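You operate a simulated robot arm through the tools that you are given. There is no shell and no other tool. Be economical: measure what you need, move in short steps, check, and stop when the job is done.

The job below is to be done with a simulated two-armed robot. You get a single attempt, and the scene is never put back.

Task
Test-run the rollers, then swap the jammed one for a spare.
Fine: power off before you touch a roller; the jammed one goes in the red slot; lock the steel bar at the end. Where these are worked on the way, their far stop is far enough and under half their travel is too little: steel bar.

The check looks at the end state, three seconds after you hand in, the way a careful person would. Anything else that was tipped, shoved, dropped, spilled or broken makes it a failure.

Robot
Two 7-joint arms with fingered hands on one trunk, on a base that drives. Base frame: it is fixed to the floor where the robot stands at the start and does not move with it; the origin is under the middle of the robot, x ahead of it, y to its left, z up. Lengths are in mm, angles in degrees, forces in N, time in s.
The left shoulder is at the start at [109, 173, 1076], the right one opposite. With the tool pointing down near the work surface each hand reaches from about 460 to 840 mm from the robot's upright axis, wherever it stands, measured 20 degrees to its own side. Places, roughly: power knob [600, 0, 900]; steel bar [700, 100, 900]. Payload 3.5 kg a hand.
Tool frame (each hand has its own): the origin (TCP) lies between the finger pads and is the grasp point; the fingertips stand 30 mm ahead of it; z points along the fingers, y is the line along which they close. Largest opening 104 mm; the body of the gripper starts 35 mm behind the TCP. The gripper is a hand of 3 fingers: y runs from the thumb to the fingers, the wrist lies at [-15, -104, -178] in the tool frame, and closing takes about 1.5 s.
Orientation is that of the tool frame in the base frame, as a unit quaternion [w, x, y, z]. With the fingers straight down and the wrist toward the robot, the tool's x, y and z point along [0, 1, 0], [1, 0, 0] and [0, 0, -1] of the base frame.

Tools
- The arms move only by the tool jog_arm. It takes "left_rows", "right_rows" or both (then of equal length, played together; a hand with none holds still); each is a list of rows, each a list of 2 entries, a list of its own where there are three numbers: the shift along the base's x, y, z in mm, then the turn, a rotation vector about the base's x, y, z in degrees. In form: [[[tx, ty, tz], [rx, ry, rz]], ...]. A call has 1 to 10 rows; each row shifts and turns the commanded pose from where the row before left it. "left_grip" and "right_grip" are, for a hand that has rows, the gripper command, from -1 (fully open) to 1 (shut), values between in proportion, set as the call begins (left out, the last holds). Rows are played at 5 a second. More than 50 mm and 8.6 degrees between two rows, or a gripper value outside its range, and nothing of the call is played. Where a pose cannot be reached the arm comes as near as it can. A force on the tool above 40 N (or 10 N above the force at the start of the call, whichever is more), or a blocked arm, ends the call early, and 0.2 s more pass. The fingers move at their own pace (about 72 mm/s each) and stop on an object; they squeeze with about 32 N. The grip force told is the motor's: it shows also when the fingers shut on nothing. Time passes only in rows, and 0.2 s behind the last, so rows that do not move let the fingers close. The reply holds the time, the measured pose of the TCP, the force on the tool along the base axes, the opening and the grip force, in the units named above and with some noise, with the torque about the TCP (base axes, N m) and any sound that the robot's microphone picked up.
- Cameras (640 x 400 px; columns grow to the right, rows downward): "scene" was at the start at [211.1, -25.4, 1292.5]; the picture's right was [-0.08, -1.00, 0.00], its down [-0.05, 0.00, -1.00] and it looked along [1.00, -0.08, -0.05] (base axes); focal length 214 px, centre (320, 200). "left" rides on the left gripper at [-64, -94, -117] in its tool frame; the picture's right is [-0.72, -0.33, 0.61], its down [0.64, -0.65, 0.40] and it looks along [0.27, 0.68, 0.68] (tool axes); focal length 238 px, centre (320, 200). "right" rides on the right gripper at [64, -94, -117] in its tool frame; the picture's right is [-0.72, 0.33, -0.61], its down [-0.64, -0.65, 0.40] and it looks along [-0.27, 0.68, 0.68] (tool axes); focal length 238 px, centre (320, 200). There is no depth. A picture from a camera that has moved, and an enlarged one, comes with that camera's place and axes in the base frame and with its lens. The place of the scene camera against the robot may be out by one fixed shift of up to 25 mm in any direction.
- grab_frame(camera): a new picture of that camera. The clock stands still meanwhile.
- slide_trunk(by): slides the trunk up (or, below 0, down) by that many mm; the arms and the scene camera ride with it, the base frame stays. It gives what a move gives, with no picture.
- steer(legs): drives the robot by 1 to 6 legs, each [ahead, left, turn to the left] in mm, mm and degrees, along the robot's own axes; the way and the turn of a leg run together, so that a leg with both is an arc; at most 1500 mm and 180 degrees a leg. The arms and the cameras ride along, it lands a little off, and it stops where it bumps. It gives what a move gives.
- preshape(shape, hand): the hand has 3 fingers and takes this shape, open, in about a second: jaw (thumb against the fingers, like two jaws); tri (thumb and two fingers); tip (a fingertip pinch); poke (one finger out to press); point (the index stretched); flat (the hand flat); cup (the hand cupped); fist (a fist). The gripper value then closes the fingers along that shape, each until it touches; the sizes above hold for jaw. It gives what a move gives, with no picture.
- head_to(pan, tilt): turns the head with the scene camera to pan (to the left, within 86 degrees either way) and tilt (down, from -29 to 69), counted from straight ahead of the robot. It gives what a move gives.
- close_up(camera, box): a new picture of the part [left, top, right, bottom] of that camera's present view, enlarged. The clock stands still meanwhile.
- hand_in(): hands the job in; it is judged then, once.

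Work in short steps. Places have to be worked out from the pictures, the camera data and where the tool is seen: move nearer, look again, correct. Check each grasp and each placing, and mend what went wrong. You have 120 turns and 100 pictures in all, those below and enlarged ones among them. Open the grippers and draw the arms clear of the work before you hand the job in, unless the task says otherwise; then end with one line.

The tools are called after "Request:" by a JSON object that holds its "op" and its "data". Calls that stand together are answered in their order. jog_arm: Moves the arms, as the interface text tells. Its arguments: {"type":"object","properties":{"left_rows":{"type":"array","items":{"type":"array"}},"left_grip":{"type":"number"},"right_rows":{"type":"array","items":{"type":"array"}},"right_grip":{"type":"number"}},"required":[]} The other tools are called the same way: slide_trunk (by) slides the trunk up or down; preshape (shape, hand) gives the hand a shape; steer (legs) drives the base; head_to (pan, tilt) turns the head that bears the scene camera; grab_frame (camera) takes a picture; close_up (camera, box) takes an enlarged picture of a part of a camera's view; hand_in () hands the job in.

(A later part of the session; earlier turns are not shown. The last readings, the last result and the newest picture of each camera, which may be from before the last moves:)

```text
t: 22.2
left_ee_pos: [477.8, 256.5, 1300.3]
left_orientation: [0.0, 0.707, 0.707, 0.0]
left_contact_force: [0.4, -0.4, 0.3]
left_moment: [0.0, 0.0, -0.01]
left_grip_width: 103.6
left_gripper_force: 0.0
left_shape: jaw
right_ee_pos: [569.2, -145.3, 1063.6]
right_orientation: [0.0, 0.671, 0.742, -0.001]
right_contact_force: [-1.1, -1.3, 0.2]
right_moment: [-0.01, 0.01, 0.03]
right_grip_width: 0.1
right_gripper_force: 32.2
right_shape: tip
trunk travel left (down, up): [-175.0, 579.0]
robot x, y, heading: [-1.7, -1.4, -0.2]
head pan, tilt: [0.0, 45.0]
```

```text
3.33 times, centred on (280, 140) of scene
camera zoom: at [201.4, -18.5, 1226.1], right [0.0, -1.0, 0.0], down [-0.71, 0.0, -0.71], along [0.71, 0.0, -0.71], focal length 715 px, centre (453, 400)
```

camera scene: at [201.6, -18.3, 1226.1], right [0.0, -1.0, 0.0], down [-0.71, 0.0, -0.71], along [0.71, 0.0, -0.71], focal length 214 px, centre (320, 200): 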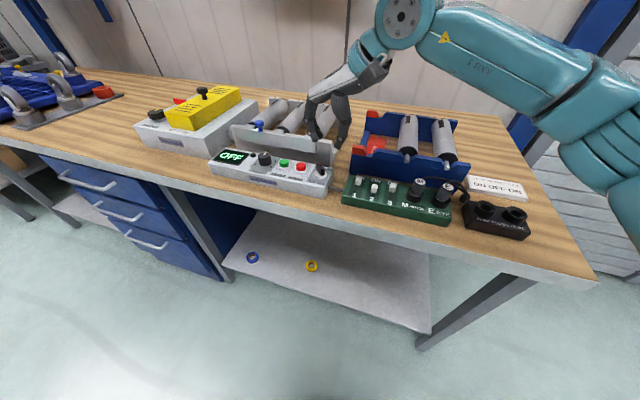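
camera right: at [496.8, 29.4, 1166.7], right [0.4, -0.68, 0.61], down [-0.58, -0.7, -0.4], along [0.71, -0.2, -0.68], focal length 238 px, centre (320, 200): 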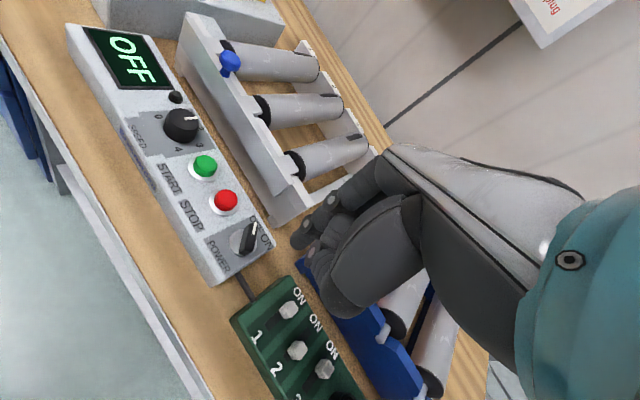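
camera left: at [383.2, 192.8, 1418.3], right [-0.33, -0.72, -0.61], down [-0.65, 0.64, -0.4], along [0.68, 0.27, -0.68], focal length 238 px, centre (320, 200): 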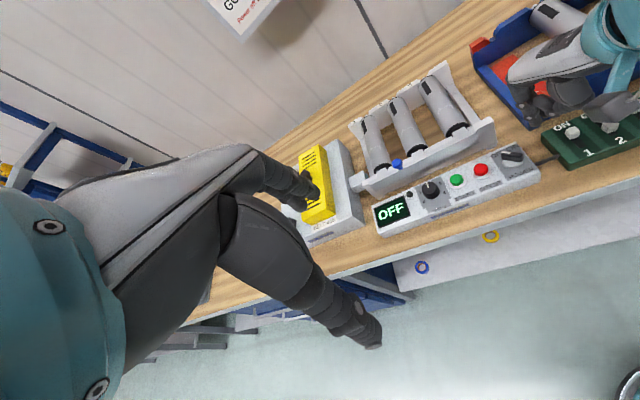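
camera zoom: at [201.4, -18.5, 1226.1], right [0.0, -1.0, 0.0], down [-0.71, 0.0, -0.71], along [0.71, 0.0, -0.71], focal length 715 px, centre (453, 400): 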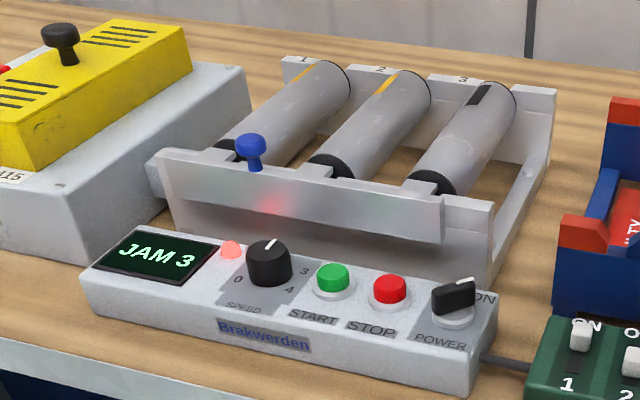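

Result: JAM 3 – roller 3 is the jammed one (others turned). Now power off: approach the lever's right side and push its far end back to the left.

Request:
{"op": "jog_arm", "data": {"right_rows": [[[16, 39, -29], [0, 0, 0]], [[16, 39, -29], [0, 0, 0]], [[16, 40, -29], [0, 0, 0]], [[0, 0, -17], [0, 0, 0]], [[0, 0, -16], [0, 0, 0]]]}}

Request:
{"op": "close_up", "data": {"camera": "right", "box": [180, 160, 400, 320]}}

```text
refused: row 1 steps farther than a row can; nothing moved
```

```text
2.50 times, centred on (290, 240) of right
camera zoom: at [469.1, -91.0, 1181.6], right [0.4, -0.68, 0.61], down [-0.59, -0.7, -0.4], along [0.71, -0.2, -0.68], focal length 596 px, centre (395, 100)
```

zoom: 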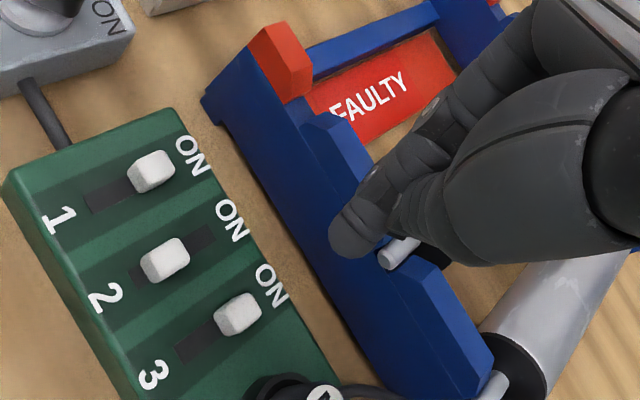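

Step too long; resending in smaller steps.

Request:
{"op": "jog_arm", "data": {"right_rows": [[[12, 29, -22], [0, 0, 0]], [[12, 29, -22], [0, 0, 0]], [[12, 30, -22], [0, 0, 0]], [[13, 30, -22], [0, 0, 0]], [[0, 0, -17], [0, 0, 0]], [[0, 0, -16], [0, 0, 0]]]}}

Request:
{"op": "close_up", "data": {"camera": "right", "box": [180, 160, 400, 320]}}

```text
t: 23.6
left_ee_pos: [477.4, 257.5, 1299.8]
left_orientation: [0.0, 0.707, 0.707, 0.0]
left_contact_force: [-0.7, 0.9, 0.1]
left_moment: [0.0, -0.03, 0.02]
left_grip_width: 103.7
left_gripper_force: 0.1
left_shape: jaw
right_ee_pos: [620.8, -28.8, 944.3]
right_orientation: [0.001, 0.67, 0.742, -0.001]
right_contact_force: [0.5, -0.2, -0.8]
right_moment: [-0.01, -0.01, 0.02]
right_grip_width: 0.0
right_gripper_force: 31.5
right_shape: tip
trunk travel left (down, up): [-175.0, 579.0]
robot x, y, heading: [1.0, -0.7, 0.1]
head pan, tilt: [0.0, 45.0]
```

```text
2.50 times, centred on (290, 240) of right
camera zoom: at [520.1, 26.6, 1062.1], right [0.4, -0.68, 0.61], down [-0.59, -0.7, -0.4], along [0.71, -0.2, -0.68], focal length 596 px, centre (395, 100)
```

zoom: 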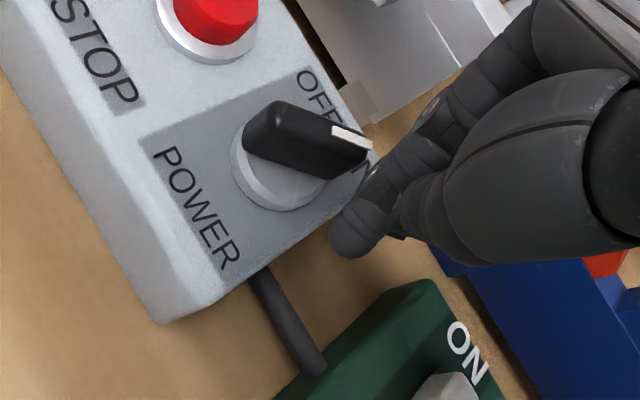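

Lever is at about −54°. I push its far end along an arc toward OFF.

Request:
{"op": "jog_arm", "data": {"right_rows": [[[5, 7, 0], [0, 0, 0]], [[7, 3, 0], [0, 0, 0]], [[6, 3, 0], [0, 0, 0]], [[5, 5, 0], [0, 0, 0]], [[4, 5, 0], [0, 0, 0]], [[0, 4, 0], [0, 0, 0]]]}}

Request:
{"op": "close_up", "data": {"camera": "scene", "box": [200, 80, 360, 200]}}

```text
t: 25.0
left_ee_pos: [477.7, 253.5, 1300.8]
left_orientation: [-0.001, 0.708, 0.706, 0.001]
left_contact_force: [0.2, -0.3, 1.0]
left_moment: [0.03, 0.01, 0.0]
left_grip_width: 103.5
left_gripper_force: 0.1
left_shape: jaw
right_ee_pos: [648.5, -8.1, 944.5]
right_orientation: [0.001, 0.675, 0.738, -0.002]
right_contact_force: [-3.0, -32.8, 2.2]
right_moment: [-0.55, 0.07, 0.45]
right_grip_width: 0.0
right_gripper_force: 32.0
right_shape: tip
trunk travel left (down, up): [-175.0, 579.0]
robot x, y, heading: [-0.8, -0.3, -0.1]
head pan, tilt: [0.0, 45.0]
```

```text
3.33 times, centred on (280, 140) of scene
camera zoom: at [201.0, -22.7, 1226.2], right [0.0, -1.0, 0.0], down [-0.71, 0.0, -0.71], along [0.71, 0.0, -0.71], focal length 715 px, centre (453, 400)
```

zoom: 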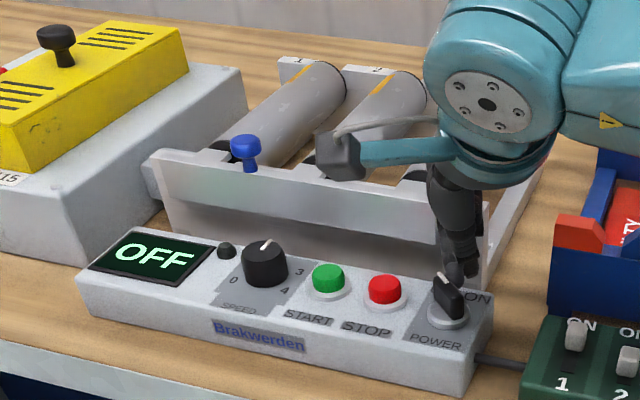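

Power is OFF. I back off, raise the right hand and use its camera to study the steel bar and its blue knob.

Request:
{"op": "jog_arm", "data": {"right_rows": [[[0, -8, 0], [0, 0, 0]], [[-5, -10, 20], [0, 0, 0]], [[-10, 10, 40], [0, 0, 0]], [[-10, 30, 35], [0, 0, 0]], [[-10, 30, 20], [0, 0, 0]], [[-5, 30, 10], [0, 0, 0]]]}}

Request:
{"op": "grab_frame", "data": {"camera": "right"}}

Request:
{"op": "grab_frame", "data": {"camera": "scene"}}

```text
t: 26.4
left_ee_pos: [476.4, 258.6, 1301.8]
left_orientation: [0.0, 0.706, 0.708, 0.001]
left_contact_force: [0.3, 0.2, -0.7]
left_moment: [-0.03, -0.05, 0.03]
left_grip_width: 103.6
left_gripper_force: 0.0
left_shape: jaw
right_ee_pos: [608.1, 82.5, 1070.7]
right_orientation: [0.0, 0.67, 0.742, 0.0]
right_contact_force: [-0.1, 0.4, -0.1]
right_moment: [0.0, 0.01, 0.03]
right_grip_width: 0.3
right_gripper_force: 32.7
right_shape: tip
trunk travel left (down, up): [-175.0, 579.0]
robot x, y, heading: [-1.5, -0.3, 0.1]
head pan, tilt: [0.0, 45.0]
```

```text
58 pictures are left
camera right: at [507.7, 136.6, 1187.5], right [0.4, -0.68, 0.61], down [-0.59, -0.7, -0.4], along [0.71, -0.2, -0.68], focal length 238 px, centre (320, 200)
```

right: 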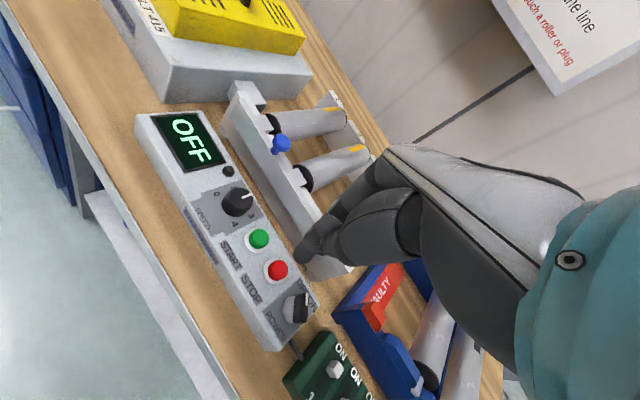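

```text
57 pictures are left
camera scene: at [201.3, -17.7, 1226.1], right [0.0, -1.0, 0.0], down [-0.71, 0.0, -0.71], along [0.71, 0.0, -0.71], focal length 214 px, centre (320, 200)
```

scene: 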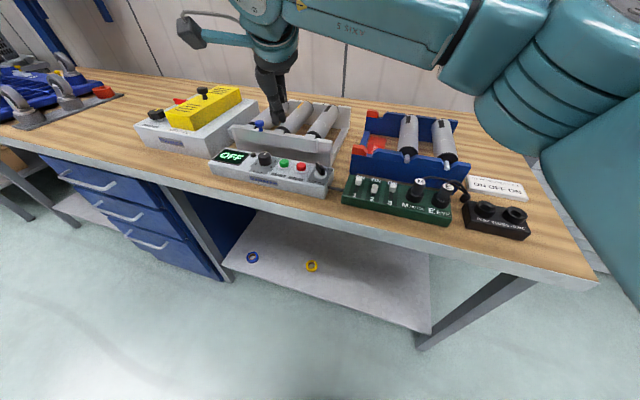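

Request:
{"op": "jog_arm", "data": {"right_rows": [[[0, 40, 0], [0, 0, 0]], [[0, 40, 0], [0, 0, 0]], [[10, 20, -30], [0, 0, 0]]]}}

Request:
{"op": "close_up", "data": {"camera": "right", "box": [160, 100, 360, 300]}}

```text
t: 27.2
left_ee_pos: [478.1, 257.0, 1299.2]
left_orientation: [0.0, 0.708, 0.707, 0.0]
left_contact_force: [-0.1, -0.2, -0.1]
left_moment: [-0.01, 0.01, 0.02]
left_grip_width: 103.5
left_gripper_force: 0.1
left_shape: jaw
right_ee_pos: [612.0, 159.9, 1050.0]
right_orientation: [-0.001, 0.671, 0.742, 0.0]
right_contact_force: [0.2, -0.4, 0.3]
right_moment: [0.0, 0.0, -0.01]
right_grip_width: 0.0
right_gripper_force: 32.1
right_shape: tip
right hand out of reach, approached as far as the arm can: row 2, 3
trunk travel left (down, up): [-175.0, 579.0]
robot x, y, heading: [-1.1, 0.0, 0.1]
head pan, tilt: [0.0, 45.0]
```

```text
2.00 times, centred on (260, 200) of right
camera zoom: at [511.2, 214.8, 1167.1], right [0.4, -0.68, 0.61], down [-0.58, -0.7, -0.41], along [0.71, -0.2, -0.68], focal length 477 px, centre (440, 200)
```

zoom: 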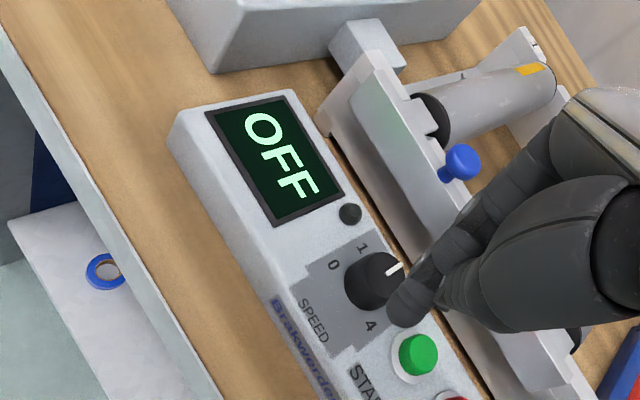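

Arm blocks the view; I move the right hand away to the right and zoom the scene camera on the bar.

Request:
{"op": "jog_arm", "data": {"right_rows": [[[-30, -35, 15], [0, 0, 0]], [[-30, -38, 10], [0, 0, 0]], [[-30, -38, 10], [0, 0, 0]], [[0, -45, 10], [0, 0, 0]], [[0, -45, 10], [0, 0, 0]], [[0, -45, 10], [0, 0, 0]], [[0, -45, 0], [0, 0, 0]]]}}

Request:
{"op": "close_up", "data": {"camera": "scene", "box": [225, 85, 355, 170]}}

```text
t: 28.8
left_ee_pos: [477.8, 255.4, 1299.6]
left_orientation: [0.001, 0.706, 0.708, 0.0]
left_contact_force: [0.3, -0.3, 0.5]
left_moment: [0.0, 0.0, -0.02]
left_grip_width: 103.6
left_gripper_force: 0.1
left_shape: jaw
right_ee_pos: [522.1, -129.8, 1114.1]
right_orientation: [0.0, 0.671, 0.742, 0.0]
right_contact_force: [-0.5, -0.2, -0.7]
right_moment: [-0.01, 0.0, 0.01]
right_grip_width: 0.0
right_gripper_force: 32.6
right_shape: tip
trunk travel left (down, up): [-175.0, 579.0]
robot x, y, heading: [-1.0, 1.6, 0.1]
head pan, tilt: [0.0, 45.0]
```

```text
4.71 times, centred on (290, 128) of scene
camera zoom: at [201.4, -19.1, 1226.1], right [0.0, -1.0, 0.0], down [-0.71, 0.0, -0.71], along [0.71, 0.0, -0.71], focal length 1009 px, centre (461, 541)
```

zoom: 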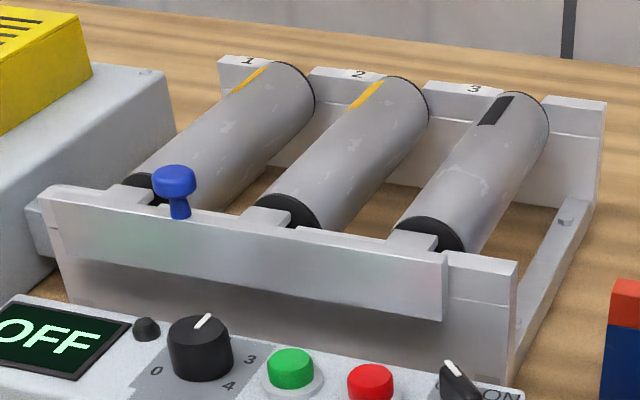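

I now judge: bar's tabs hold the shafts; the blue knob (≈(762,160,968)) is its handle. Bench and rig are yawed ≈ −18°, and rollers must be gripped across, at a tool yaw of ≈71° — so I reposition the base: to about (110,−143), heading 26°, which puts everything in the right hand's comfortable zone.

Request:
{"op": "steer", "data": {"legs": [[110, -143, 0], [0, 0, 26]]}}

Request:
{"op": "head_to", "data": {"pan": -15, "tilt": 42}}

Request:
{"op": "grab_frame", "data": {"camera": "scene"}}

```text
t: 31.6
left_ee_pos: [423.7, 299.0, 1299.8]
left_orientation: [0.0, 0.526, 0.85, 0.0]
left_contact_force: [1.2, 0.4, -0.5]
left_moment: [0.0, -0.01, 0.01]
left_grip_width: 103.4
left_gripper_force: 0.2
left_shape: jaw
right_ee_pos: [638.3, -27.6, 1114.0]
right_orientation: [0.0, 0.481, 0.876, -0.001]
right_contact_force: [0.1, 1.4, -0.2]
right_moment: [-0.03, -0.03, -0.01]
right_grip_width: 0.0
right_gripper_force: 32.0
right_shape: tip
trunk travel left (down, up): [-175.0, 579.0]
robot x, y, heading: [110.6, -145.5, 26.4]
head pan, tilt: [0.0, 45.0]
```

```text
t: 32.4
left_ee_pos: [424.1, 297.6, 1298.8]
left_orientation: [-0.001, 0.526, 0.85, 0.0]
left_contact_force: [-0.4, -0.2, 0.5]
left_moment: [0.01, -0.01, -0.02]
left_grip_width: 103.9
left_gripper_force: 0.0
left_shape: jaw
right_ee_pos: [638.8, -26.7, 1115.0]
right_orientation: [0.0, 0.482, 0.876, 0.0]
right_contact_force: [0.4, 0.1, 0.4]
right_moment: [-0.03, -0.05, 0.02]
right_grip_width: 0.3
right_gripper_force: 32.1
right_shape: tip
trunk travel left (down, up): [-175.0, 579.0]
robot x, y, heading: [109.1, -145.4, 26.1]
head pan, tilt: [-15.0, 42.0]
```

```text
54 pictures are left
camera scene: at [300.2, -90.3, 1230.4], right [0.2, -0.98, 0.0], down [-0.66, -0.13, -0.74], along [0.73, 0.15, -0.67], focal length 214 px, centre (320, 200)
```

scene: 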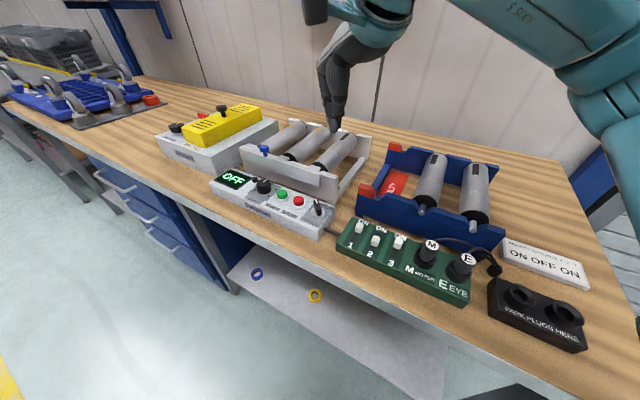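

The drive went fine. I zoom on the rig from here to re-triangulate the bar handle.

Request:
{"op": "close_up", "data": {"camera": "scene", "box": [230, 110, 380, 210]}}

Request:
{"op": "grab_frame", "data": {"camera": "right"}}

```text
4.00 times, centred on (305, 160) of scene
camera zoom: at [300.2, -90.3, 1230.4], right [0.2, -0.98, 0.0], down [-0.66, -0.13, -0.74], along [0.73, 0.15, -0.67], focal length 858 px, centre (380, 360)
```

zoom: 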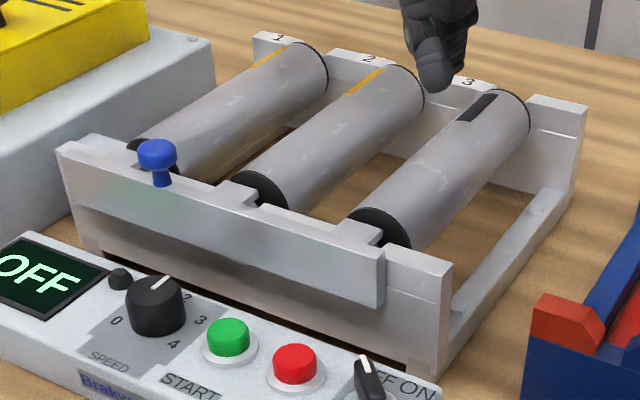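

```text
52 pictures are left
camera right: at [523.8, -22.1, 1232.4], right [0.66, -0.43, 0.61], down [-0.21, -0.89, -0.4], along [0.72, 0.14, -0.68], focal length 238 px, centre (320, 200)
```

right: 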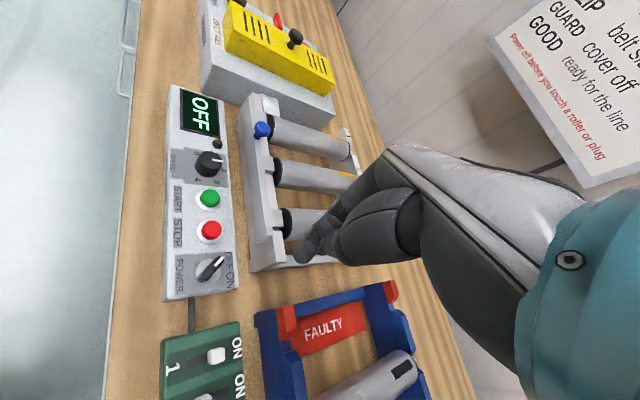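

The handle head is at ≈(760,168,965). I use the left hand (closed tip, index leading to the right) to slide it, and move the right hand away.

Request:
{"op": "preshape", "data": {"shape": "tip", "hand": "left"}}

Request:
{"op": "jog_arm", "data": {"left_rows": [[[43, -12, -20], [0, 0, 0]], [[43, -12, -20], [0, 0, 0]], [[43, -12, -20], [0, 0, 0]], [[43, -12, -20], [0, 0, 0]], [[43, -12, -20], [0, 0, 0]], [[43, -12, -20], [0, 0, 0]], [[43, -12, -20], [0, 0, 0]], [[40, -12, -22], [0, 0, 0]]], "right_rows": [[[-10, -18, 3], [0, 0, 0]], [[-10, -18, 3], [0, 0, 0]], [[-10, -18, 3], [0, 0, 0]], [[-10, -18, 3], [0, 0, 0]], [[-10, -18, 3], [0, 0, 0]], [[-10, -18, 3], [0, 0, 0]], [[0, -18, 3], [0, 0, 0]], [[0, -18, 3], [0, 0, 0]]], "left_grip": 1}}

Request:
{"op": "grab_frame", "data": {"camera": "left"}}

```text
t: 33.3
left_ee_pos: [424.6, 297.6, 1300.4]
left_orientation: [0.0, 0.526, 0.85, 0.0]
left_contact_force: [0.3, -0.4, -0.5]
left_moment: [-0.01, 0.0, 0.02]
left_grip_width: 103.7
left_gripper_force: 0.1
left_shape: tip
right_ee_pos: [639.2, -27.3, 1115.0]
right_orientation: [-0.001, 0.482, 0.876, 0.0]
right_contact_force: [-0.4, 0.2, -0.3]
right_moment: [-0.03, 0.02, 0.04]
right_grip_width: 0.2
right_gripper_force: 32.4
right_shape: tip
trunk travel left (down, up): [-175.0, 579.0]
robot x, y, heading: [108.9, -143.1, 26.6]
head pan, tilt: [-15.0, 42.0]
```

```text
t: 35.1
left_ee_pos: [732.3, 201.6, 1132.0]
left_orientation: [0.0, 0.526, 0.851, 0.0]
left_contact_force: [1.5, -0.9, -0.8]
left_moment: [0.05, 0.06, 0.01]
left_grip_width: 0.0
left_gripper_force: 32.0
left_shape: tip
left hand out of reach, approached as far as the arm can: row 7, 8
right_ee_pos: [577.7, -171.5, 1139.9]
right_orientation: [0.0, 0.482, 0.876, 0.0]
right_contact_force: [-0.6, -1.0, -0.5]
right_moment: [0.0, 0.04, 0.0]
right_grip_width: 0.0
right_gripper_force: 32.0
right_shape: tip
trunk travel left (down, up): [-175.0, 579.0]
robot x, y, heading: [108.9, -145.9, 26.5]
head pan, tilt: [-15.0, 42.0]
```

```text
51 pictures are left
camera left: at [676.1, 102.6, 1250.3], right [0.03, -0.79, -0.62], down [-0.87, 0.28, -0.4], along [0.49, 0.55, -0.68], focal length 238 px, centre (320, 200)
```

left: 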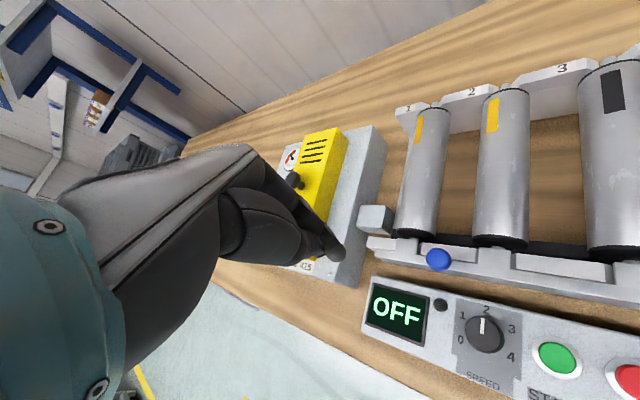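

Nice top-ish view. Zoom into the bar to see tabs vs shafts.

Request:
{"op": "close_up", "data": {"camera": "left", "box": [350, 190, 640, 310]}}

```text
2.21 times, centred on (495, 250) of left
camera zoom: at [676.1, 102.6, 1250.3], right [0.03, -0.79, -0.62], down [-0.87, 0.28, -0.4], along [0.49, 0.55, -0.68], focal length 526 px, centre (-66, 90)
```

zoom: 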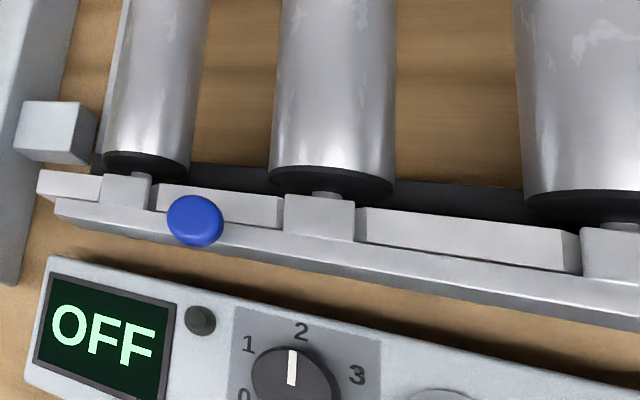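

The tabs sit over the shafts; the handle is at ≈(753,163,965). I bring the left fingertip to the left side of the handle.

Request:
{"op": "jog_arm", "data": {"left_rows": [[[8, -1, -40], [0, 0, 0]], [[8, -2, -40], [0, 0, 0]], [[8, -4, -30], [0, 0, 0]], [[6, -4, -18], [0, 0, 0]]]}}

Request:
{"op": "close_up", "data": {"camera": "left", "box": [240, 180, 480, 330]}}

Request:
{"op": "close_up", "data": {"camera": "scene", "box": [220, 100, 340, 190]}}

```text
t: 36.1
left_ee_pos: [761.7, 192.1, 1004.9]
left_orientation: [0.0, 0.525, 0.851, 0.0]
left_contact_force: [0.1, 0.6, -0.4]
left_moment: [0.01, -0.02, 0.04]
left_grip_width: 0.1
left_gripper_force: 32.2
left_shape: tip
right_ee_pos: [578.9, -170.1, 1139.9]
right_orientation: [0.001, 0.483, 0.876, 0.0]
right_contact_force: [0.0, -0.7, 0.7]
right_moment: [0.02, 0.01, 0.0]
right_grip_width: 0.2
right_gripper_force: 32.3
right_shape: tip
trunk travel left (down, up): [-175.0, 579.0]
robot x, y, heading: [111.5, -144.8, 26.7]
head pan, tilt: [-15.0, 42.0]
```

```text
2.67 times, centred on (360, 255) of left
camera zoom: at [705.8, 92.7, 1121.9], right [0.03, -0.79, -0.61], down [-0.87, 0.28, -0.4], along [0.49, 0.55, -0.68], focal length 636 px, centre (213, 53)
```

zoom: 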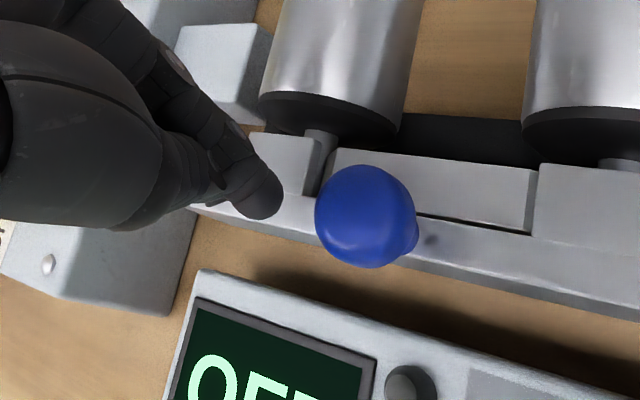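

```text
4.44 times, centred on (280, 145) of scene
camera zoom: at [300.3, -90.4, 1230.4], right [0.2, -0.98, 0.0], down [-0.66, -0.13, -0.74], along [0.73, 0.15, -0.67], focal length 953 px, centre (498, 444)
```

zoom: 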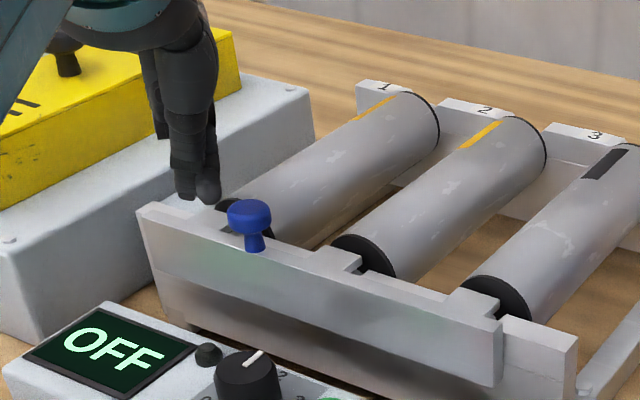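

Tip is level with the knob's left side, ~5 mm gap. I lower 16 mm and push right along the bar in small steps.

Request:
{"op": "jog_arm", "data": {"left_rows": [[[3, 0, -16], [0, 0, 0]], [[-2, -6, 0], [0, 0, 0]], [[-2, -6, 0], [0, 0, 0]], [[-2, -6, 0], [0, 0, 0]], [[-2, -6, 0], [0, 0, 0]], [[-2, -6, 0], [0, 0, 0]]]}}

Request:
{"op": "close_up", "data": {"camera": "left", "box": [240, 180, 480, 330]}}

```text
t: 37.5
left_ee_pos: [753.2, 164.5, 987.7]
left_orientation: [-0.001, 0.526, 0.851, 0.0]
left_contact_force: [-0.2, 0.7, -1.5]
left_moment: [0.05, -0.03, -0.01]
left_grip_width: 0.1
left_gripper_force: 32.0
left_shape: tip
right_ee_pos: [577.8, -170.2, 1139.7]
right_orientation: [0.0, 0.483, 0.876, 0.0]
right_contact_force: [-1.1, 0.5, -0.5]
right_moment: [0.01, 0.0, 0.03]
right_grip_width: 0.1
right_gripper_force: 32.2
right_shape: tip
trunk travel left (down, up): [-175.0, 579.0]
robot x, y, heading: [109.4, -146.6, 26.1]
head pan, tilt: [-15.0, 42.0]
```

```text
2.67 times, centred on (360, 255) of left
camera zoom: at [697.9, 63.7, 1105.9], right [0.03, -0.79, -0.61], down [-0.87, 0.28, -0.4], along [0.49, 0.55, -0.68], focal length 636 px, centre (213, 53)
```

zoom: 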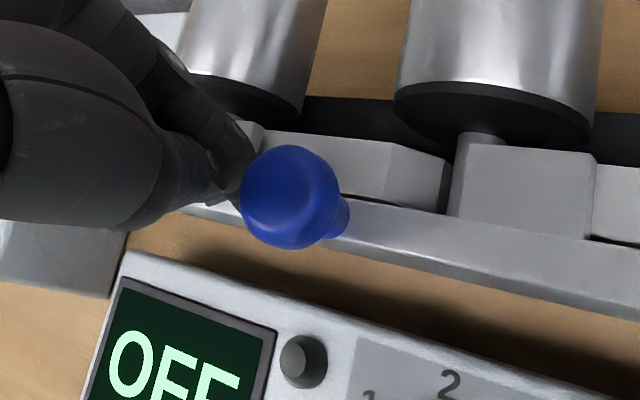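

The bar is sliding right (shaft 2 now at the tab's edge). Continue to the stop.

Request:
{"op": "jog_arm", "data": {"left_rows": [[[-2, -6, 0], [0, 0, 0]], [[-2, -6, 0], [0, 0, 0]], [[-2, -6, 0], [0, 0, 0]], [[-2, -6, 0], [0, 0, 0]], [[-1, -4, 0], [0, 0, 0]]]}}

Request:
{"op": "close_up", "data": {"camera": "left", "box": [240, 160, 560, 360]}}

```text
t: 38.7
left_ee_pos: [745.1, 142.4, 987.9]
left_orientation: [-0.001, 0.523, 0.852, 0.002]
left_contact_force: [9.2, 27.0, 2.4]
left_moment: [0.31, -0.14, 0.09]
left_grip_width: 0.0
left_gripper_force: 32.0
left_shape: tip
right_ee_pos: [578.4, -167.2, 1139.9]
right_orientation: [0.0, 0.482, 0.876, -0.001]
right_contact_force: [-0.5, 0.2, 0.2]
right_moment: [0.0, 0.03, -0.01]
right_grip_width: 0.3
right_gripper_force: 31.8
right_shape: tip
trunk travel left (down, up): [-175.0, 579.0]
robot x, y, heading: [111.3, -145.5, 26.6]
head pan, tilt: [-15.0, 42.0]
```

```text
2.00 times, centred on (400, 260) of left
camera zoom: at [689.8, 42.3, 1105.5], right [0.04, -0.79, -0.62], down [-0.87, 0.28, -0.4], along [0.49, 0.55, -0.68], focal length 477 px, centre (160, 80)
```

zoom: 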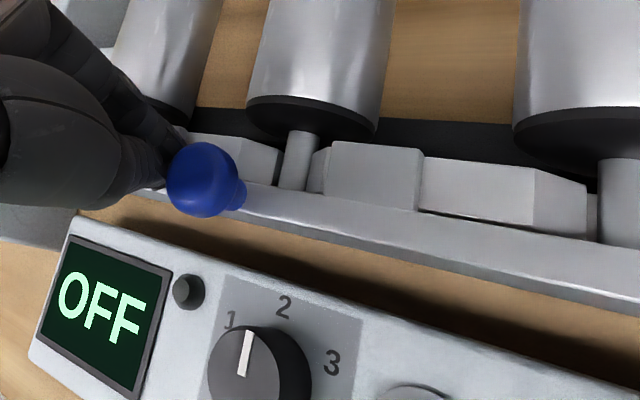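

Bar hit its stop (27 N) and shafts are exposed: unlocked. Left hand backs away; then right hand goes to jaw shape and hovers over roller 3.

Request:
{"op": "jog_arm", "data": {"left_rows": [[[3, 9, 0], [0, 0, 0]], [[0, 3, 40], [0, 0, 0]], [[0, 3, 40], [0, 0, 0]], [[-30, 10, 35], [0, 0, 0]], [[-40, 15, 20], [0, 0, 0]], [[-40, 15, 20], [0, 0, 0]], [[-40, 15, 10], [0, 0, 0]], [[-40, 15, 10], [0, 0, 0]], [[-40, 15, 0], [0, 0, 0]]]}}

Request:
{"op": "preshape", "data": {"shape": "jaw", "hand": "right"}}

Request:
{"op": "jog_arm", "data": {"right_rows": [[[29, 17.5, -5], [0, 0, 4.4]], [[29, 17.5, -5], [0, 0, 4.4]], [[29, 17.5, -5], [0, 0, 4.4]], [[29, 17.5, -5], [0, 0, 4.4]], [[29, 17.5, -10], [0, 0, 4.4]], [[29, 17.5, -10], [0, 0, 4.4]], [[29, 17.5, -10], [0, 0, 4.4]], [[29, 17.5, -10], [0, 0, 4.4]], [[28, 16, -10], [0, 0, 4.4]]], "right_grip": -0.44}}

Request:
{"op": "grab_frame", "data": {"camera": "right"}}

Request:
{"op": "close_up", "data": {"camera": "scene", "box": [230, 100, 400, 210]}}

```text
t: 40.7
left_ee_pos: [516.4, 235.9, 1163.8]
left_orientation: [-0.001, 0.526, 0.851, -0.001]
left_contact_force: [0.5, 0.6, 0.0]
left_moment: [-0.02, -0.03, -0.03]
left_grip_width: 0.1
left_gripper_force: 32.3
left_shape: tip
right_ee_pos: [577.4, -169.7, 1140.0]
right_orientation: [-0.001, 0.483, 0.876, 0.001]
right_contact_force: [0.4, 0.4, -0.4]
right_moment: [0.03, -0.03, 0.03]
right_grip_width: 0.0
right_gripper_force: 32.3
right_shape: tip
trunk travel left (down, up): [-175.0, 579.0]
robot x, y, heading: [110.4, -145.3, 26.3]
head pan, tilt: [-15.0, 42.0]
```

```text
t: 41.6
left_ee_pos: [516.9, 236.4, 1163.5]
left_orientation: [-0.001, 0.526, 0.851, 0.0]
left_contact_force: [-1.3, 0.4, 0.7]
left_moment: [-0.05, -0.04, 0.03]
left_grip_width: 0.1
left_gripper_force: 31.8
left_shape: tip
right_ee_pos: [578.5, -169.6, 1140.3]
right_orientation: [0.0, 0.482, 0.876, 0.0]
right_contact_force: [0.0, 0.3, -0.1]
right_moment: [-0.01, -0.02, 0.0]
right_grip_width: 103.5
right_gripper_force: 0.0
right_shape: jaw
trunk travel left (down, up): [-175.0, 579.0]
robot x, y, heading: [112.4, -144.7, 26.3]
head pan, tilt: [-15.0, 42.0]
```

```text
t: 43.6
left_ee_pos: [518.6, 237.0, 1163.9]
left_orientation: [0.0, 0.527, 0.85, 0.0]
left_contact_force: [0.2, 0.7, 0.0]
left_moment: [-0.02, 0.0, 0.02]
left_grip_width: 0.0
left_gripper_force: 32.0
left_shape: tip
right_ee_pos: [761.5, -61.5, 1095.1]
right_orientation: [-0.001, 0.258, 0.966, 0.0]
right_contact_force: [0.1, -0.5, 0.4]
right_moment: [0.04, 0.02, -0.03]
right_grip_width: 75.0
right_gripper_force: 0.1
right_shape: jaw
right hand out of reach, approached as far as the arm can: row 7, 8, 9
trunk travel left (down, up): [-175.0, 579.0]
robot x, y, heading: [112.2, -142.4, 26.6]
head pan, tilt: [-15.0, 42.0]
```

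```text
45 pictures are left
camera right: at [658.3, -110.1, 1212.0], right [0.79, -0.08, 0.61], down [0.23, -0.89, -0.4], along [0.57, 0.46, -0.68], focal length 238 px, centre (320, 200)
```

right: 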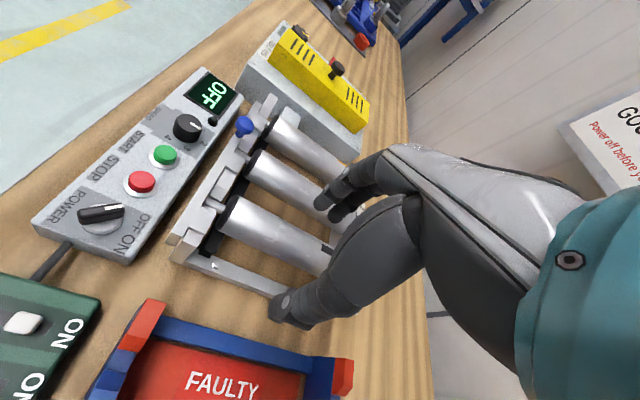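

```text
3.64 times, centred on (315, 155) of scene
camera zoom: at [300.3, -90.4, 1230.4], right [0.2, -0.98, 0.0], down [-0.66, -0.13, -0.74], along [0.73, 0.15, -0.67], focal length 780 px, centre (338, 364)
```

zoom: 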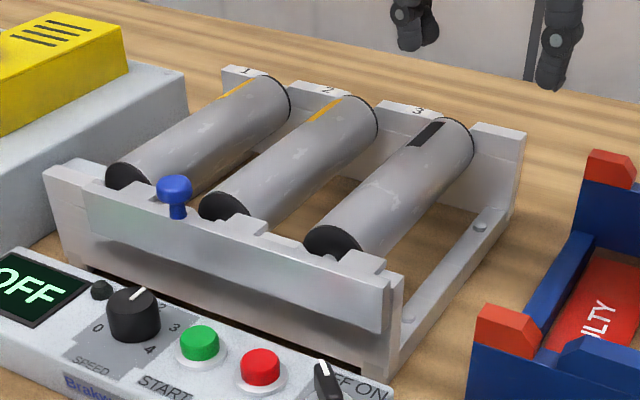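

Right hand ran out of reach at x≈761, so I drive ~80 mm closer to the bench (straight toward it), hands staying high.

Request:
{"op": "steer", "data": {"legs": [[57, -57, 0]]}}

```text
t: 44.7
left_ee_pos: [594.5, 209.8, 1163.7]
left_orientation: [-0.001, 0.526, 0.85, -0.001]
left_contact_force: [0.5, 0.4, -0.1]
left_moment: [-0.01, 0.05, 0.01]
left_grip_width: 0.0
left_gripper_force: 32.6
left_shape: tip
right_ee_pos: [836.3, -88.1, 1093.8]
right_orientation: [-0.001, 0.258, 0.966, 0.0]
right_contact_force: [-0.5, 0.2, -0.3]
right_moment: [-0.02, 0.02, 0.01]
right_grip_width: 75.2
right_gripper_force: 0.1
right_shape: jaw
trunk travel left (down, up): [-175.0, 579.0]
robot x, y, heading: [185.4, -172.3, 26.6]
head pan, tilt: [-15.0, 42.0]
```

Now to hover directly over roller 3 with yaw 70°.

Request:
{"op": "jog_arm", "data": {"right_rows": [[[1, 25, -10], [0, 0, 3.4]], [[1, 25, -10], [0, 0, 3.4]], [[0, 26, -20], [0, 0, 3.4]]]}}

Request:
{"op": "grab_frame", "data": {"camera": "right"}}

Request:
{"op": "grab_frame", "data": {"camera": "scene"}}

```text
t: 45.5
left_ee_pos: [593.4, 210.7, 1165.7]
left_orientation: [0.0, 0.526, 0.85, 0.0]
left_contact_force: [-0.1, -0.2, -0.5]
left_moment: [-0.03, 0.02, -0.01]
left_grip_width: 0.0
left_gripper_force: 32.4
left_shape: tip
right_ee_pos: [835.9, -87.7, 1094.3]
right_orientation: [0.0, 0.259, 0.966, 0.0]
right_contact_force: [-1.0, -0.1, 0.2]
right_moment: [-0.03, 0.0, 0.01]
right_grip_width: 75.2
right_gripper_force: 0.0
right_shape: jaw
right hand out of reach, approached as far as the arm can: row 1, 2, 3
trunk travel left (down, up): [-175.0, 579.0]
robot x, y, heading: [185.5, -169.4, 26.4]
head pan, tilt: [-15.0, 42.0]
```

```text
43 pictures are left
camera right: at [733.7, -136.1, 1212.1], right [0.79, -0.08, 0.61], down [0.23, -0.89, -0.4], along [0.57, 0.46, -0.68], focal length 238 px, centre (320, 200)
```

right: 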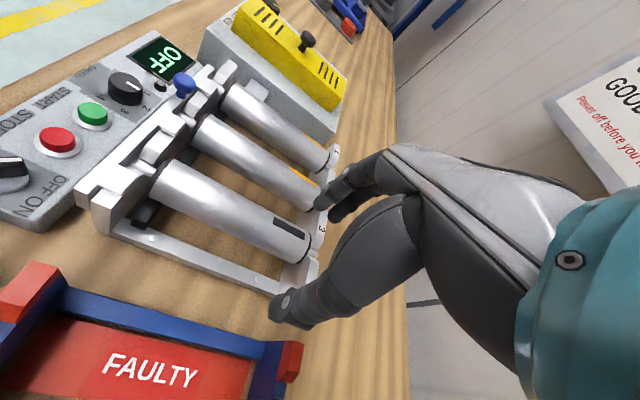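

```text
42 pictures are left
camera scene: at [375.9, -116.0, 1230.4], right [0.2, -0.98, 0.0], down [-0.66, -0.13, -0.74], along [0.73, 0.15, -0.67], focal length 214 px, centre (320, 200)
```

scene: 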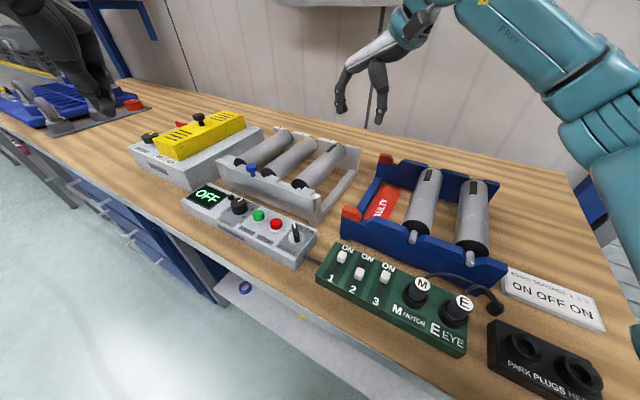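

The limit is wrist yaw relative to the forearm, not length. Moving the base sideways (right by ~100 mm) makes yaw 70° at roller 3 reachable; I'll do that.

Request:
{"op": "steer", "data": {"legs": [[-48, -91, 0]]}}

Request:
{"op": "jog_arm", "data": {"right_rows": [[[1, 36, -5], [0, 0, 2]], [[1, 36, -5], [0, 0, 2]], [[1, 36, -5], [0, 0, 2]], [[1, 36, -5], [0, 0, 2]], [[0, 35, -5], [0, 0, 2]]]}}

Request:
{"op": "grab_frame", "data": {"camera": "right"}}

```text
t: 46.6
left_ee_pos: [590.8, 107.2, 1164.8]
left_orientation: [0.0, 0.526, 0.85, 0.0]
left_contact_force: [0.3, -0.2, 0.1]
left_moment: [0.04, -0.01, -0.01]
left_grip_width: 0.0
left_gripper_force: 31.4
left_shape: tip
right_ee_pos: [832.8, -191.2, 1094.9]
right_orientation: [-0.001, 0.258, 0.966, 0.001]
right_contact_force: [0.0, -0.2, -0.3]
right_moment: [0.05, 0.0, 0.03]
right_grip_width: 75.1
right_gripper_force: 0.1
right_shape: jaw
trunk travel left (down, up): [-175.0, 579.0]
robot x, y, heading: [182.9, -272.1, 26.7]
head pan, tilt: [-15.0, 42.0]
```

```text
t: 47.8
left_ee_pos: [589.1, 108.4, 1164.4]
left_orientation: [0.0, 0.526, 0.851, -0.001]
left_contact_force: [-0.5, 0.2, -0.3]
left_moment: [-0.02, 0.02, 0.01]
left_grip_width: 0.0
left_gripper_force: 32.3
left_shape: tip
right_ee_pos: [819.0, -146.6, 1064.6]
right_orientation: [0.0, 0.219, 0.976, -0.001]
right_contact_force: [-0.1, 0.3, -0.2]
right_moment: [0.0, 0.02, 0.02]
right_grip_width: 75.3
right_gripper_force: 0.1
right_shape: jaw
right hand out of reach, approached as far as the arm can: row 1, 2, 3, 4, 5
trunk travel left (down, up): [-175.0, 579.0]
robot x, y, heading: [187.2, -271.6, 26.7]
head pan, tilt: [-15.0, 42.0]
```

```text
41 pictures are left
camera right: at [719.6, -202.8, 1182.0], right [0.79, -0.01, 0.61], down [0.3, -0.86, -0.4], along [0.53, 0.5, -0.68], focal length 238 px, centre (320, 200)
```

right: 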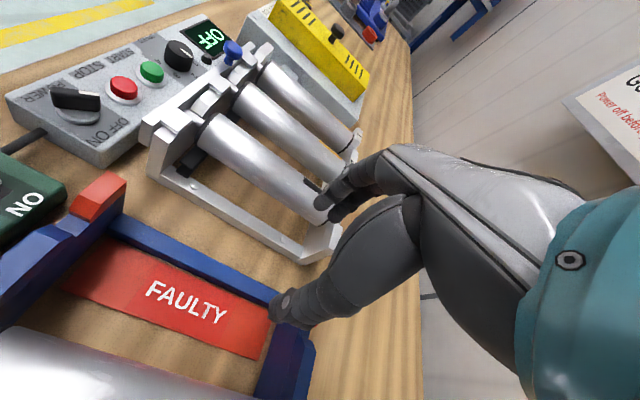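

Yaw seems limited by the arm's posture; I'll first translate with reduced yaw, then rotate at the spot.

Request:
{"op": "jog_arm", "data": {"right_rows": [[[0, 5, 5], [0, 0, -8]], [[2, 15, 5], [0, 0, -8]], [[3, 30, 0], [0, 0, 0]], [[3, 30, 0], [0, 0, 0]], [[4, 30, 0], [0, 0, 0]], [[4, 25, 0], [0, 0, 0]]]}}

Request:
{"op": "jog_arm", "data": {"right_rows": [[[0, 0, -5], [0, 0, 6]], [[0, 0, -5], [0, 0, 6]], [[0, 0, -5], [0, 0, 6]], [[0, 0, -5], [0, 0, 4]]]}}

```text
t: 49.2
left_ee_pos: [590.5, 108.9, 1164.6]
left_orientation: [0.0, 0.526, 0.851, 0.0]
left_contact_force: [0.0, 0.6, -0.3]
left_moment: [-0.01, 0.01, -0.03]
left_grip_width: 0.0
left_gripper_force: 31.8
left_shape: tip
right_ee_pos: [831.9, -6.4, 1073.3]
right_orientation: [0.001, 0.338, 0.941, 0.0]
right_contact_force: [0.1, -0.4, -1.5]
right_moment: [-0.01, 0.01, -0.01]
right_grip_width: 75.4
right_gripper_force: 0.1
right_shape: jaw
trunk travel left (down, up): [-175.0, 579.0]
robot x, y, heading: [181.8, -271.3, 26.4]
head pan, tilt: [-15.0, 42.0]
```

```text
t: 50.2
left_ee_pos: [590.2, 108.9, 1164.4]
left_orientation: [0.0, 0.527, 0.85, 0.0]
left_contact_force: [-0.8, -0.3, 0.2]
left_moment: [0.02, 0.0, -0.01]
left_grip_width: 0.0
left_gripper_force: 31.9
left_shape: tip
right_ee_pos: [809.9, -22.0, 1044.4]
right_orientation: [0.003, 0.237, 0.971, 0.002]
right_contact_force: [-0.1, -0.1, 0.4]
right_moment: [-0.05, 0.05, -0.01]
right_grip_width: 75.3
right_gripper_force: 0.1
right_shape: jaw
right hand out of reach, approached as far as the arm can: row 2, 3, 4
trunk travel left (down, up): [-175.0, 579.0]
robot x, y, heading: [179.4, -274.3, 26.4]
head pan, tilt: [-15.0, 42.0]
```

Height difference costs reach; I raise the trunk 110 mm and edge 40 mm closer to the bench, then retry.

Request:
{"op": "slide_trunk", "data": {"by": 110}}

Request:
{"op": "steer", "data": {"legs": [[28, -28, 0]]}}

Request:
{"op": "jog_arm", "data": {"right_rows": [[[0, 5, -35], [0, 0, 0]], [[0, 6, -35], [0, 0, 0]], [[0, 6, -30], [0, 0, 2]], [[0, 3, 0], [0, 0, 3]], [[0, 3, 0], [0, 0, 3]]]}}

Request:
{"op": "grab_frame", "data": {"camera": "right"}}

```text
t: 51.6
left_ee_pos: [590.3, 108.2, 1273.1]
left_orientation: [0.0, 0.526, 0.85, -0.001]
left_contact_force: [0.3, 0.5, -0.4]
left_moment: [-0.03, 0.01, 0.0]
left_grip_width: 0.0
left_gripper_force: 32.3
left_shape: tip
right_ee_pos: [793.1, -30.1, 1189.0]
right_orientation: [0.025, 0.237, 0.971, 0.02]
right_contact_force: [-0.4, 0.5, 0.1]
right_moment: [-0.02, 0.01, -0.02]
right_grip_width: 75.0
right_gripper_force: 0.0
right_shape: jaw
trunk travel left (down, up): [-285.0, 469.0]
robot x, y, heading: [189.0, -274.6, 26.6]
head pan, tilt: [-15.0, 42.0]
```

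```text
t: 52.5
left_ee_pos: [630.0, 93.5, 1274.0]
left_orientation: [-0.001, 0.527, 0.85, -0.001]
left_contact_force: [1.4, -0.4, 0.3]
left_moment: [0.01, 0.01, 0.02]
left_grip_width: 0.0
left_gripper_force: 32.0
left_shape: tip
right_ee_pos: [831.1, -44.7, 1189.5]
right_orientation: [0.025, 0.238, 0.971, 0.02]
right_contact_force: [0.9, 0.2, 0.2]
right_moment: [-0.04, 0.04, 0.0]
right_grip_width: 74.8
right_gripper_force: 0.0
right_shape: jaw
trunk travel left (down, up): [-285.0, 469.0]
robot x, y, heading: [223.0, -290.8, 26.3]
head pan, tilt: [-15.0, 42.0]
```

```text
t: 53.7
left_ee_pos: [627.9, 95.3, 1274.5]
left_orientation: [0.0, 0.526, 0.85, 0.0]
left_contact_force: [0.6, 0.4, -0.1]
left_moment: [0.04, 0.02, -0.02]
left_grip_width: 0.0
left_gripper_force: 32.1
left_shape: tip
right_ee_pos: [829.5, -27.2, 1093.7]
right_orientation: [0.025, 0.22, 0.975, 0.02]
right_contact_force: [0.5, 0.6, -0.8]
right_moment: [0.02, 0.02, -0.02]
right_grip_width: 74.8
right_gripper_force: 0.0
right_shape: jaw
right hand out of reach, approached as far as the arm can: row 4, 5
trunk travel left (down, up): [-285.0, 469.0]
robot x, y, heading: [225.0, -285.6, 26.5]
head pan, tilt: [-15.0, 42.0]
```

```text
40 pictures are left
camera right: at [724.1, -86.4, 1201.8], right [0.75, -0.03, 0.66], down [0.32, -0.85, -0.41], along [0.57, 0.52, -0.63], focal length 238 px, centre (320, 200)
```

right: 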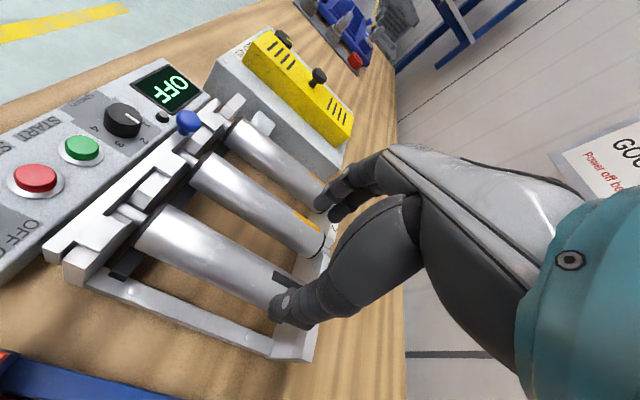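

Yaw still caps at ~65°. Turning the base further left (to ≈45°) relaxes it; I raise the hand a bit, turn and back off accordingly.

Request:
{"op": "jog_arm", "data": {"right_rows": [[[-10, -10, 30], [0, 0, -4]], [[-10, -10, 20], [0, 0, -4]]]}}

Request:
{"op": "steer", "data": {"legs": [[0, 0, 18.5], [-71, -10, 0]]}}

```text
t: 54.3
left_ee_pos: [628.3, 94.8, 1274.8]
left_orientation: [0.0, 0.526, 0.85, 0.0]
left_contact_force: [0.0, 0.8, 0.1]
left_moment: [0.04, 0.02, 0.0]
left_grip_width: 0.0
left_gripper_force: 32.1
left_shape: tip
right_ee_pos: [810.0, -46.8, 1142.6]
right_orientation: [0.027, 0.289, 0.957, 0.019]
right_contact_force: [-0.1, 0.5, -0.7]
right_moment: [-0.03, -0.01, -0.03]
right_grip_width: 75.1
right_gripper_force: 0.0
right_shape: jaw
trunk travel left (down, up): [-285.0, 469.0]
robot x, y, heading: [224.8, -286.4, 26.3]
head pan, tilt: [-15.0, 42.0]
```

```text
t: 56.4
left_ee_pos: [440.2, 148.4, 1273.7]
left_orientation: [0.0, 0.38, 0.925, 0.0]
left_contact_force: [0.0, -0.4, -0.1]
left_moment: [0.01, -0.05, -0.02]
left_grip_width: 0.0
left_gripper_force: 32.3
left_shape: tip
right_ee_pos: [658.8, 73.3, 1141.3]
right_orientation: [0.023, 0.127, 0.991, 0.023]
right_contact_force: [-0.5, -0.6, 0.5]
right_moment: [0.02, 0.0, 0.0]
right_grip_width: 75.2
right_gripper_force: 0.1
right_shape: jaw
trunk travel left (down, up): [-285.0, 469.0]
robot x, y, heading: [177.0, -345.7, 45.4]
head pan, tilt: [-15.0, 42.0]
```

Now move over roller 3 again (also removing the 3.7° tilt) at yaw ≈70°.

Request:
{"op": "jog_arm", "data": {"right_rows": [[[36, -17, -10], [-0.46, 0.58, -1.1]], [[36, -17, -10], [-0.46, 0.58, -1.1]], [[36, -17, -15], [-0.46, 0.58, -1.1]], [[36, -17, -15], [-0.46, 0.58, -1.1]], [[35, -17, -20], [-0.46, 0.58, -1.1]]]}}

Request:
{"op": "grab_frame", "data": {"camera": "right"}}

```text
t: 57.6
left_ee_pos: [440.0, 149.0, 1274.1]
left_orientation: [0.0, 0.379, 0.925, 0.0]
left_contact_force: [-0.2, -0.2, 0.5]
left_moment: [0.03, -0.02, -0.01]
left_grip_width: 0.0
left_gripper_force: 31.9
left_shape: tip
right_ee_pos: [786.8, 14.2, 1099.0]
right_orientation: [0.008, 0.161, 0.987, 0.006]
right_contact_force: [0.3, 0.9, -0.3]
right_moment: [0.0, 0.0, -0.01]
right_grip_width: 75.2
right_gripper_force: 0.0
right_shape: jaw
right hand out of reach, approached as far as the arm can: row 4, 5
trunk travel left (down, up): [-285.0, 469.0]
robot x, y, heading: [181.3, -343.7, 45.3]
head pan, tilt: [-15.0, 42.0]
```

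```text
39 pictures are left
camera right: at [693.6, -54.4, 1214.1], right [0.77, 0.07, 0.63], down [0.41, -0.82, -0.41], along [0.48, 0.57, -0.66], focal length 238 px, centre (320, 200)
```

right: 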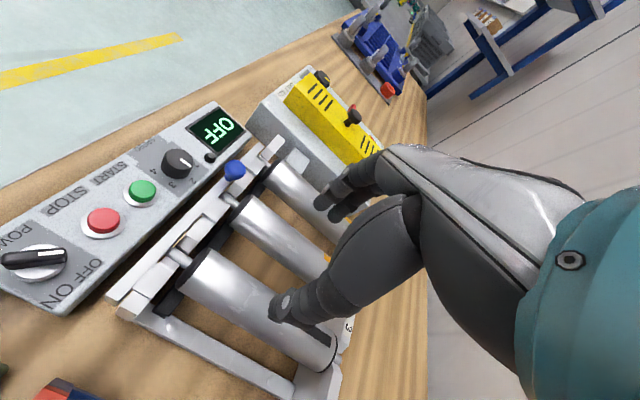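

Yaw 71° holds here; reach might improve lower down. I try moving along the roller toward its centre while descending to z≈1010 (fingertips stay above rollers).

Request:
{"op": "jog_arm", "data": {"right_rows": [[[5, -3, -30], [0, 0, 0]], [[10, -5, -30], [0, 0, 0]], [[12, -5, -25], [0, 0, 0]], [[12, -5, 0], [0, 0, 0]], [[12, -5, 0], [0, 0, 0]]]}}

```text
t: 58.8
left_ee_pos: [440.8, 150.0, 1275.1]
left_orientation: [0.0, 0.379, 0.926, 0.001]
left_contact_force: [0.8, -0.2, 0.4]
left_moment: [-0.01, 0.01, 0.0]
left_grip_width: 0.0
left_gripper_force: 31.6
left_shape: tip
right_ee_pos: [803.5, 4.5, 1029.9]
right_orientation: [0.002, 0.176, 0.984, -0.001]
right_contact_force: [0.4, 0.0, 0.9]
right_moment: [-0.01, -0.01, 0.01]
right_grip_width: 75.0
right_gripper_force: 0.0
right_shape: jaw
right hand out of reach, approached as far as the arm can: row 3, 4, 5
trunk travel left (down, up): [-285.0, 469.0]
robot x, y, heading: [179.6, -342.7, 45.4]
head pan, tilt: [-15.0, 42.0]
```

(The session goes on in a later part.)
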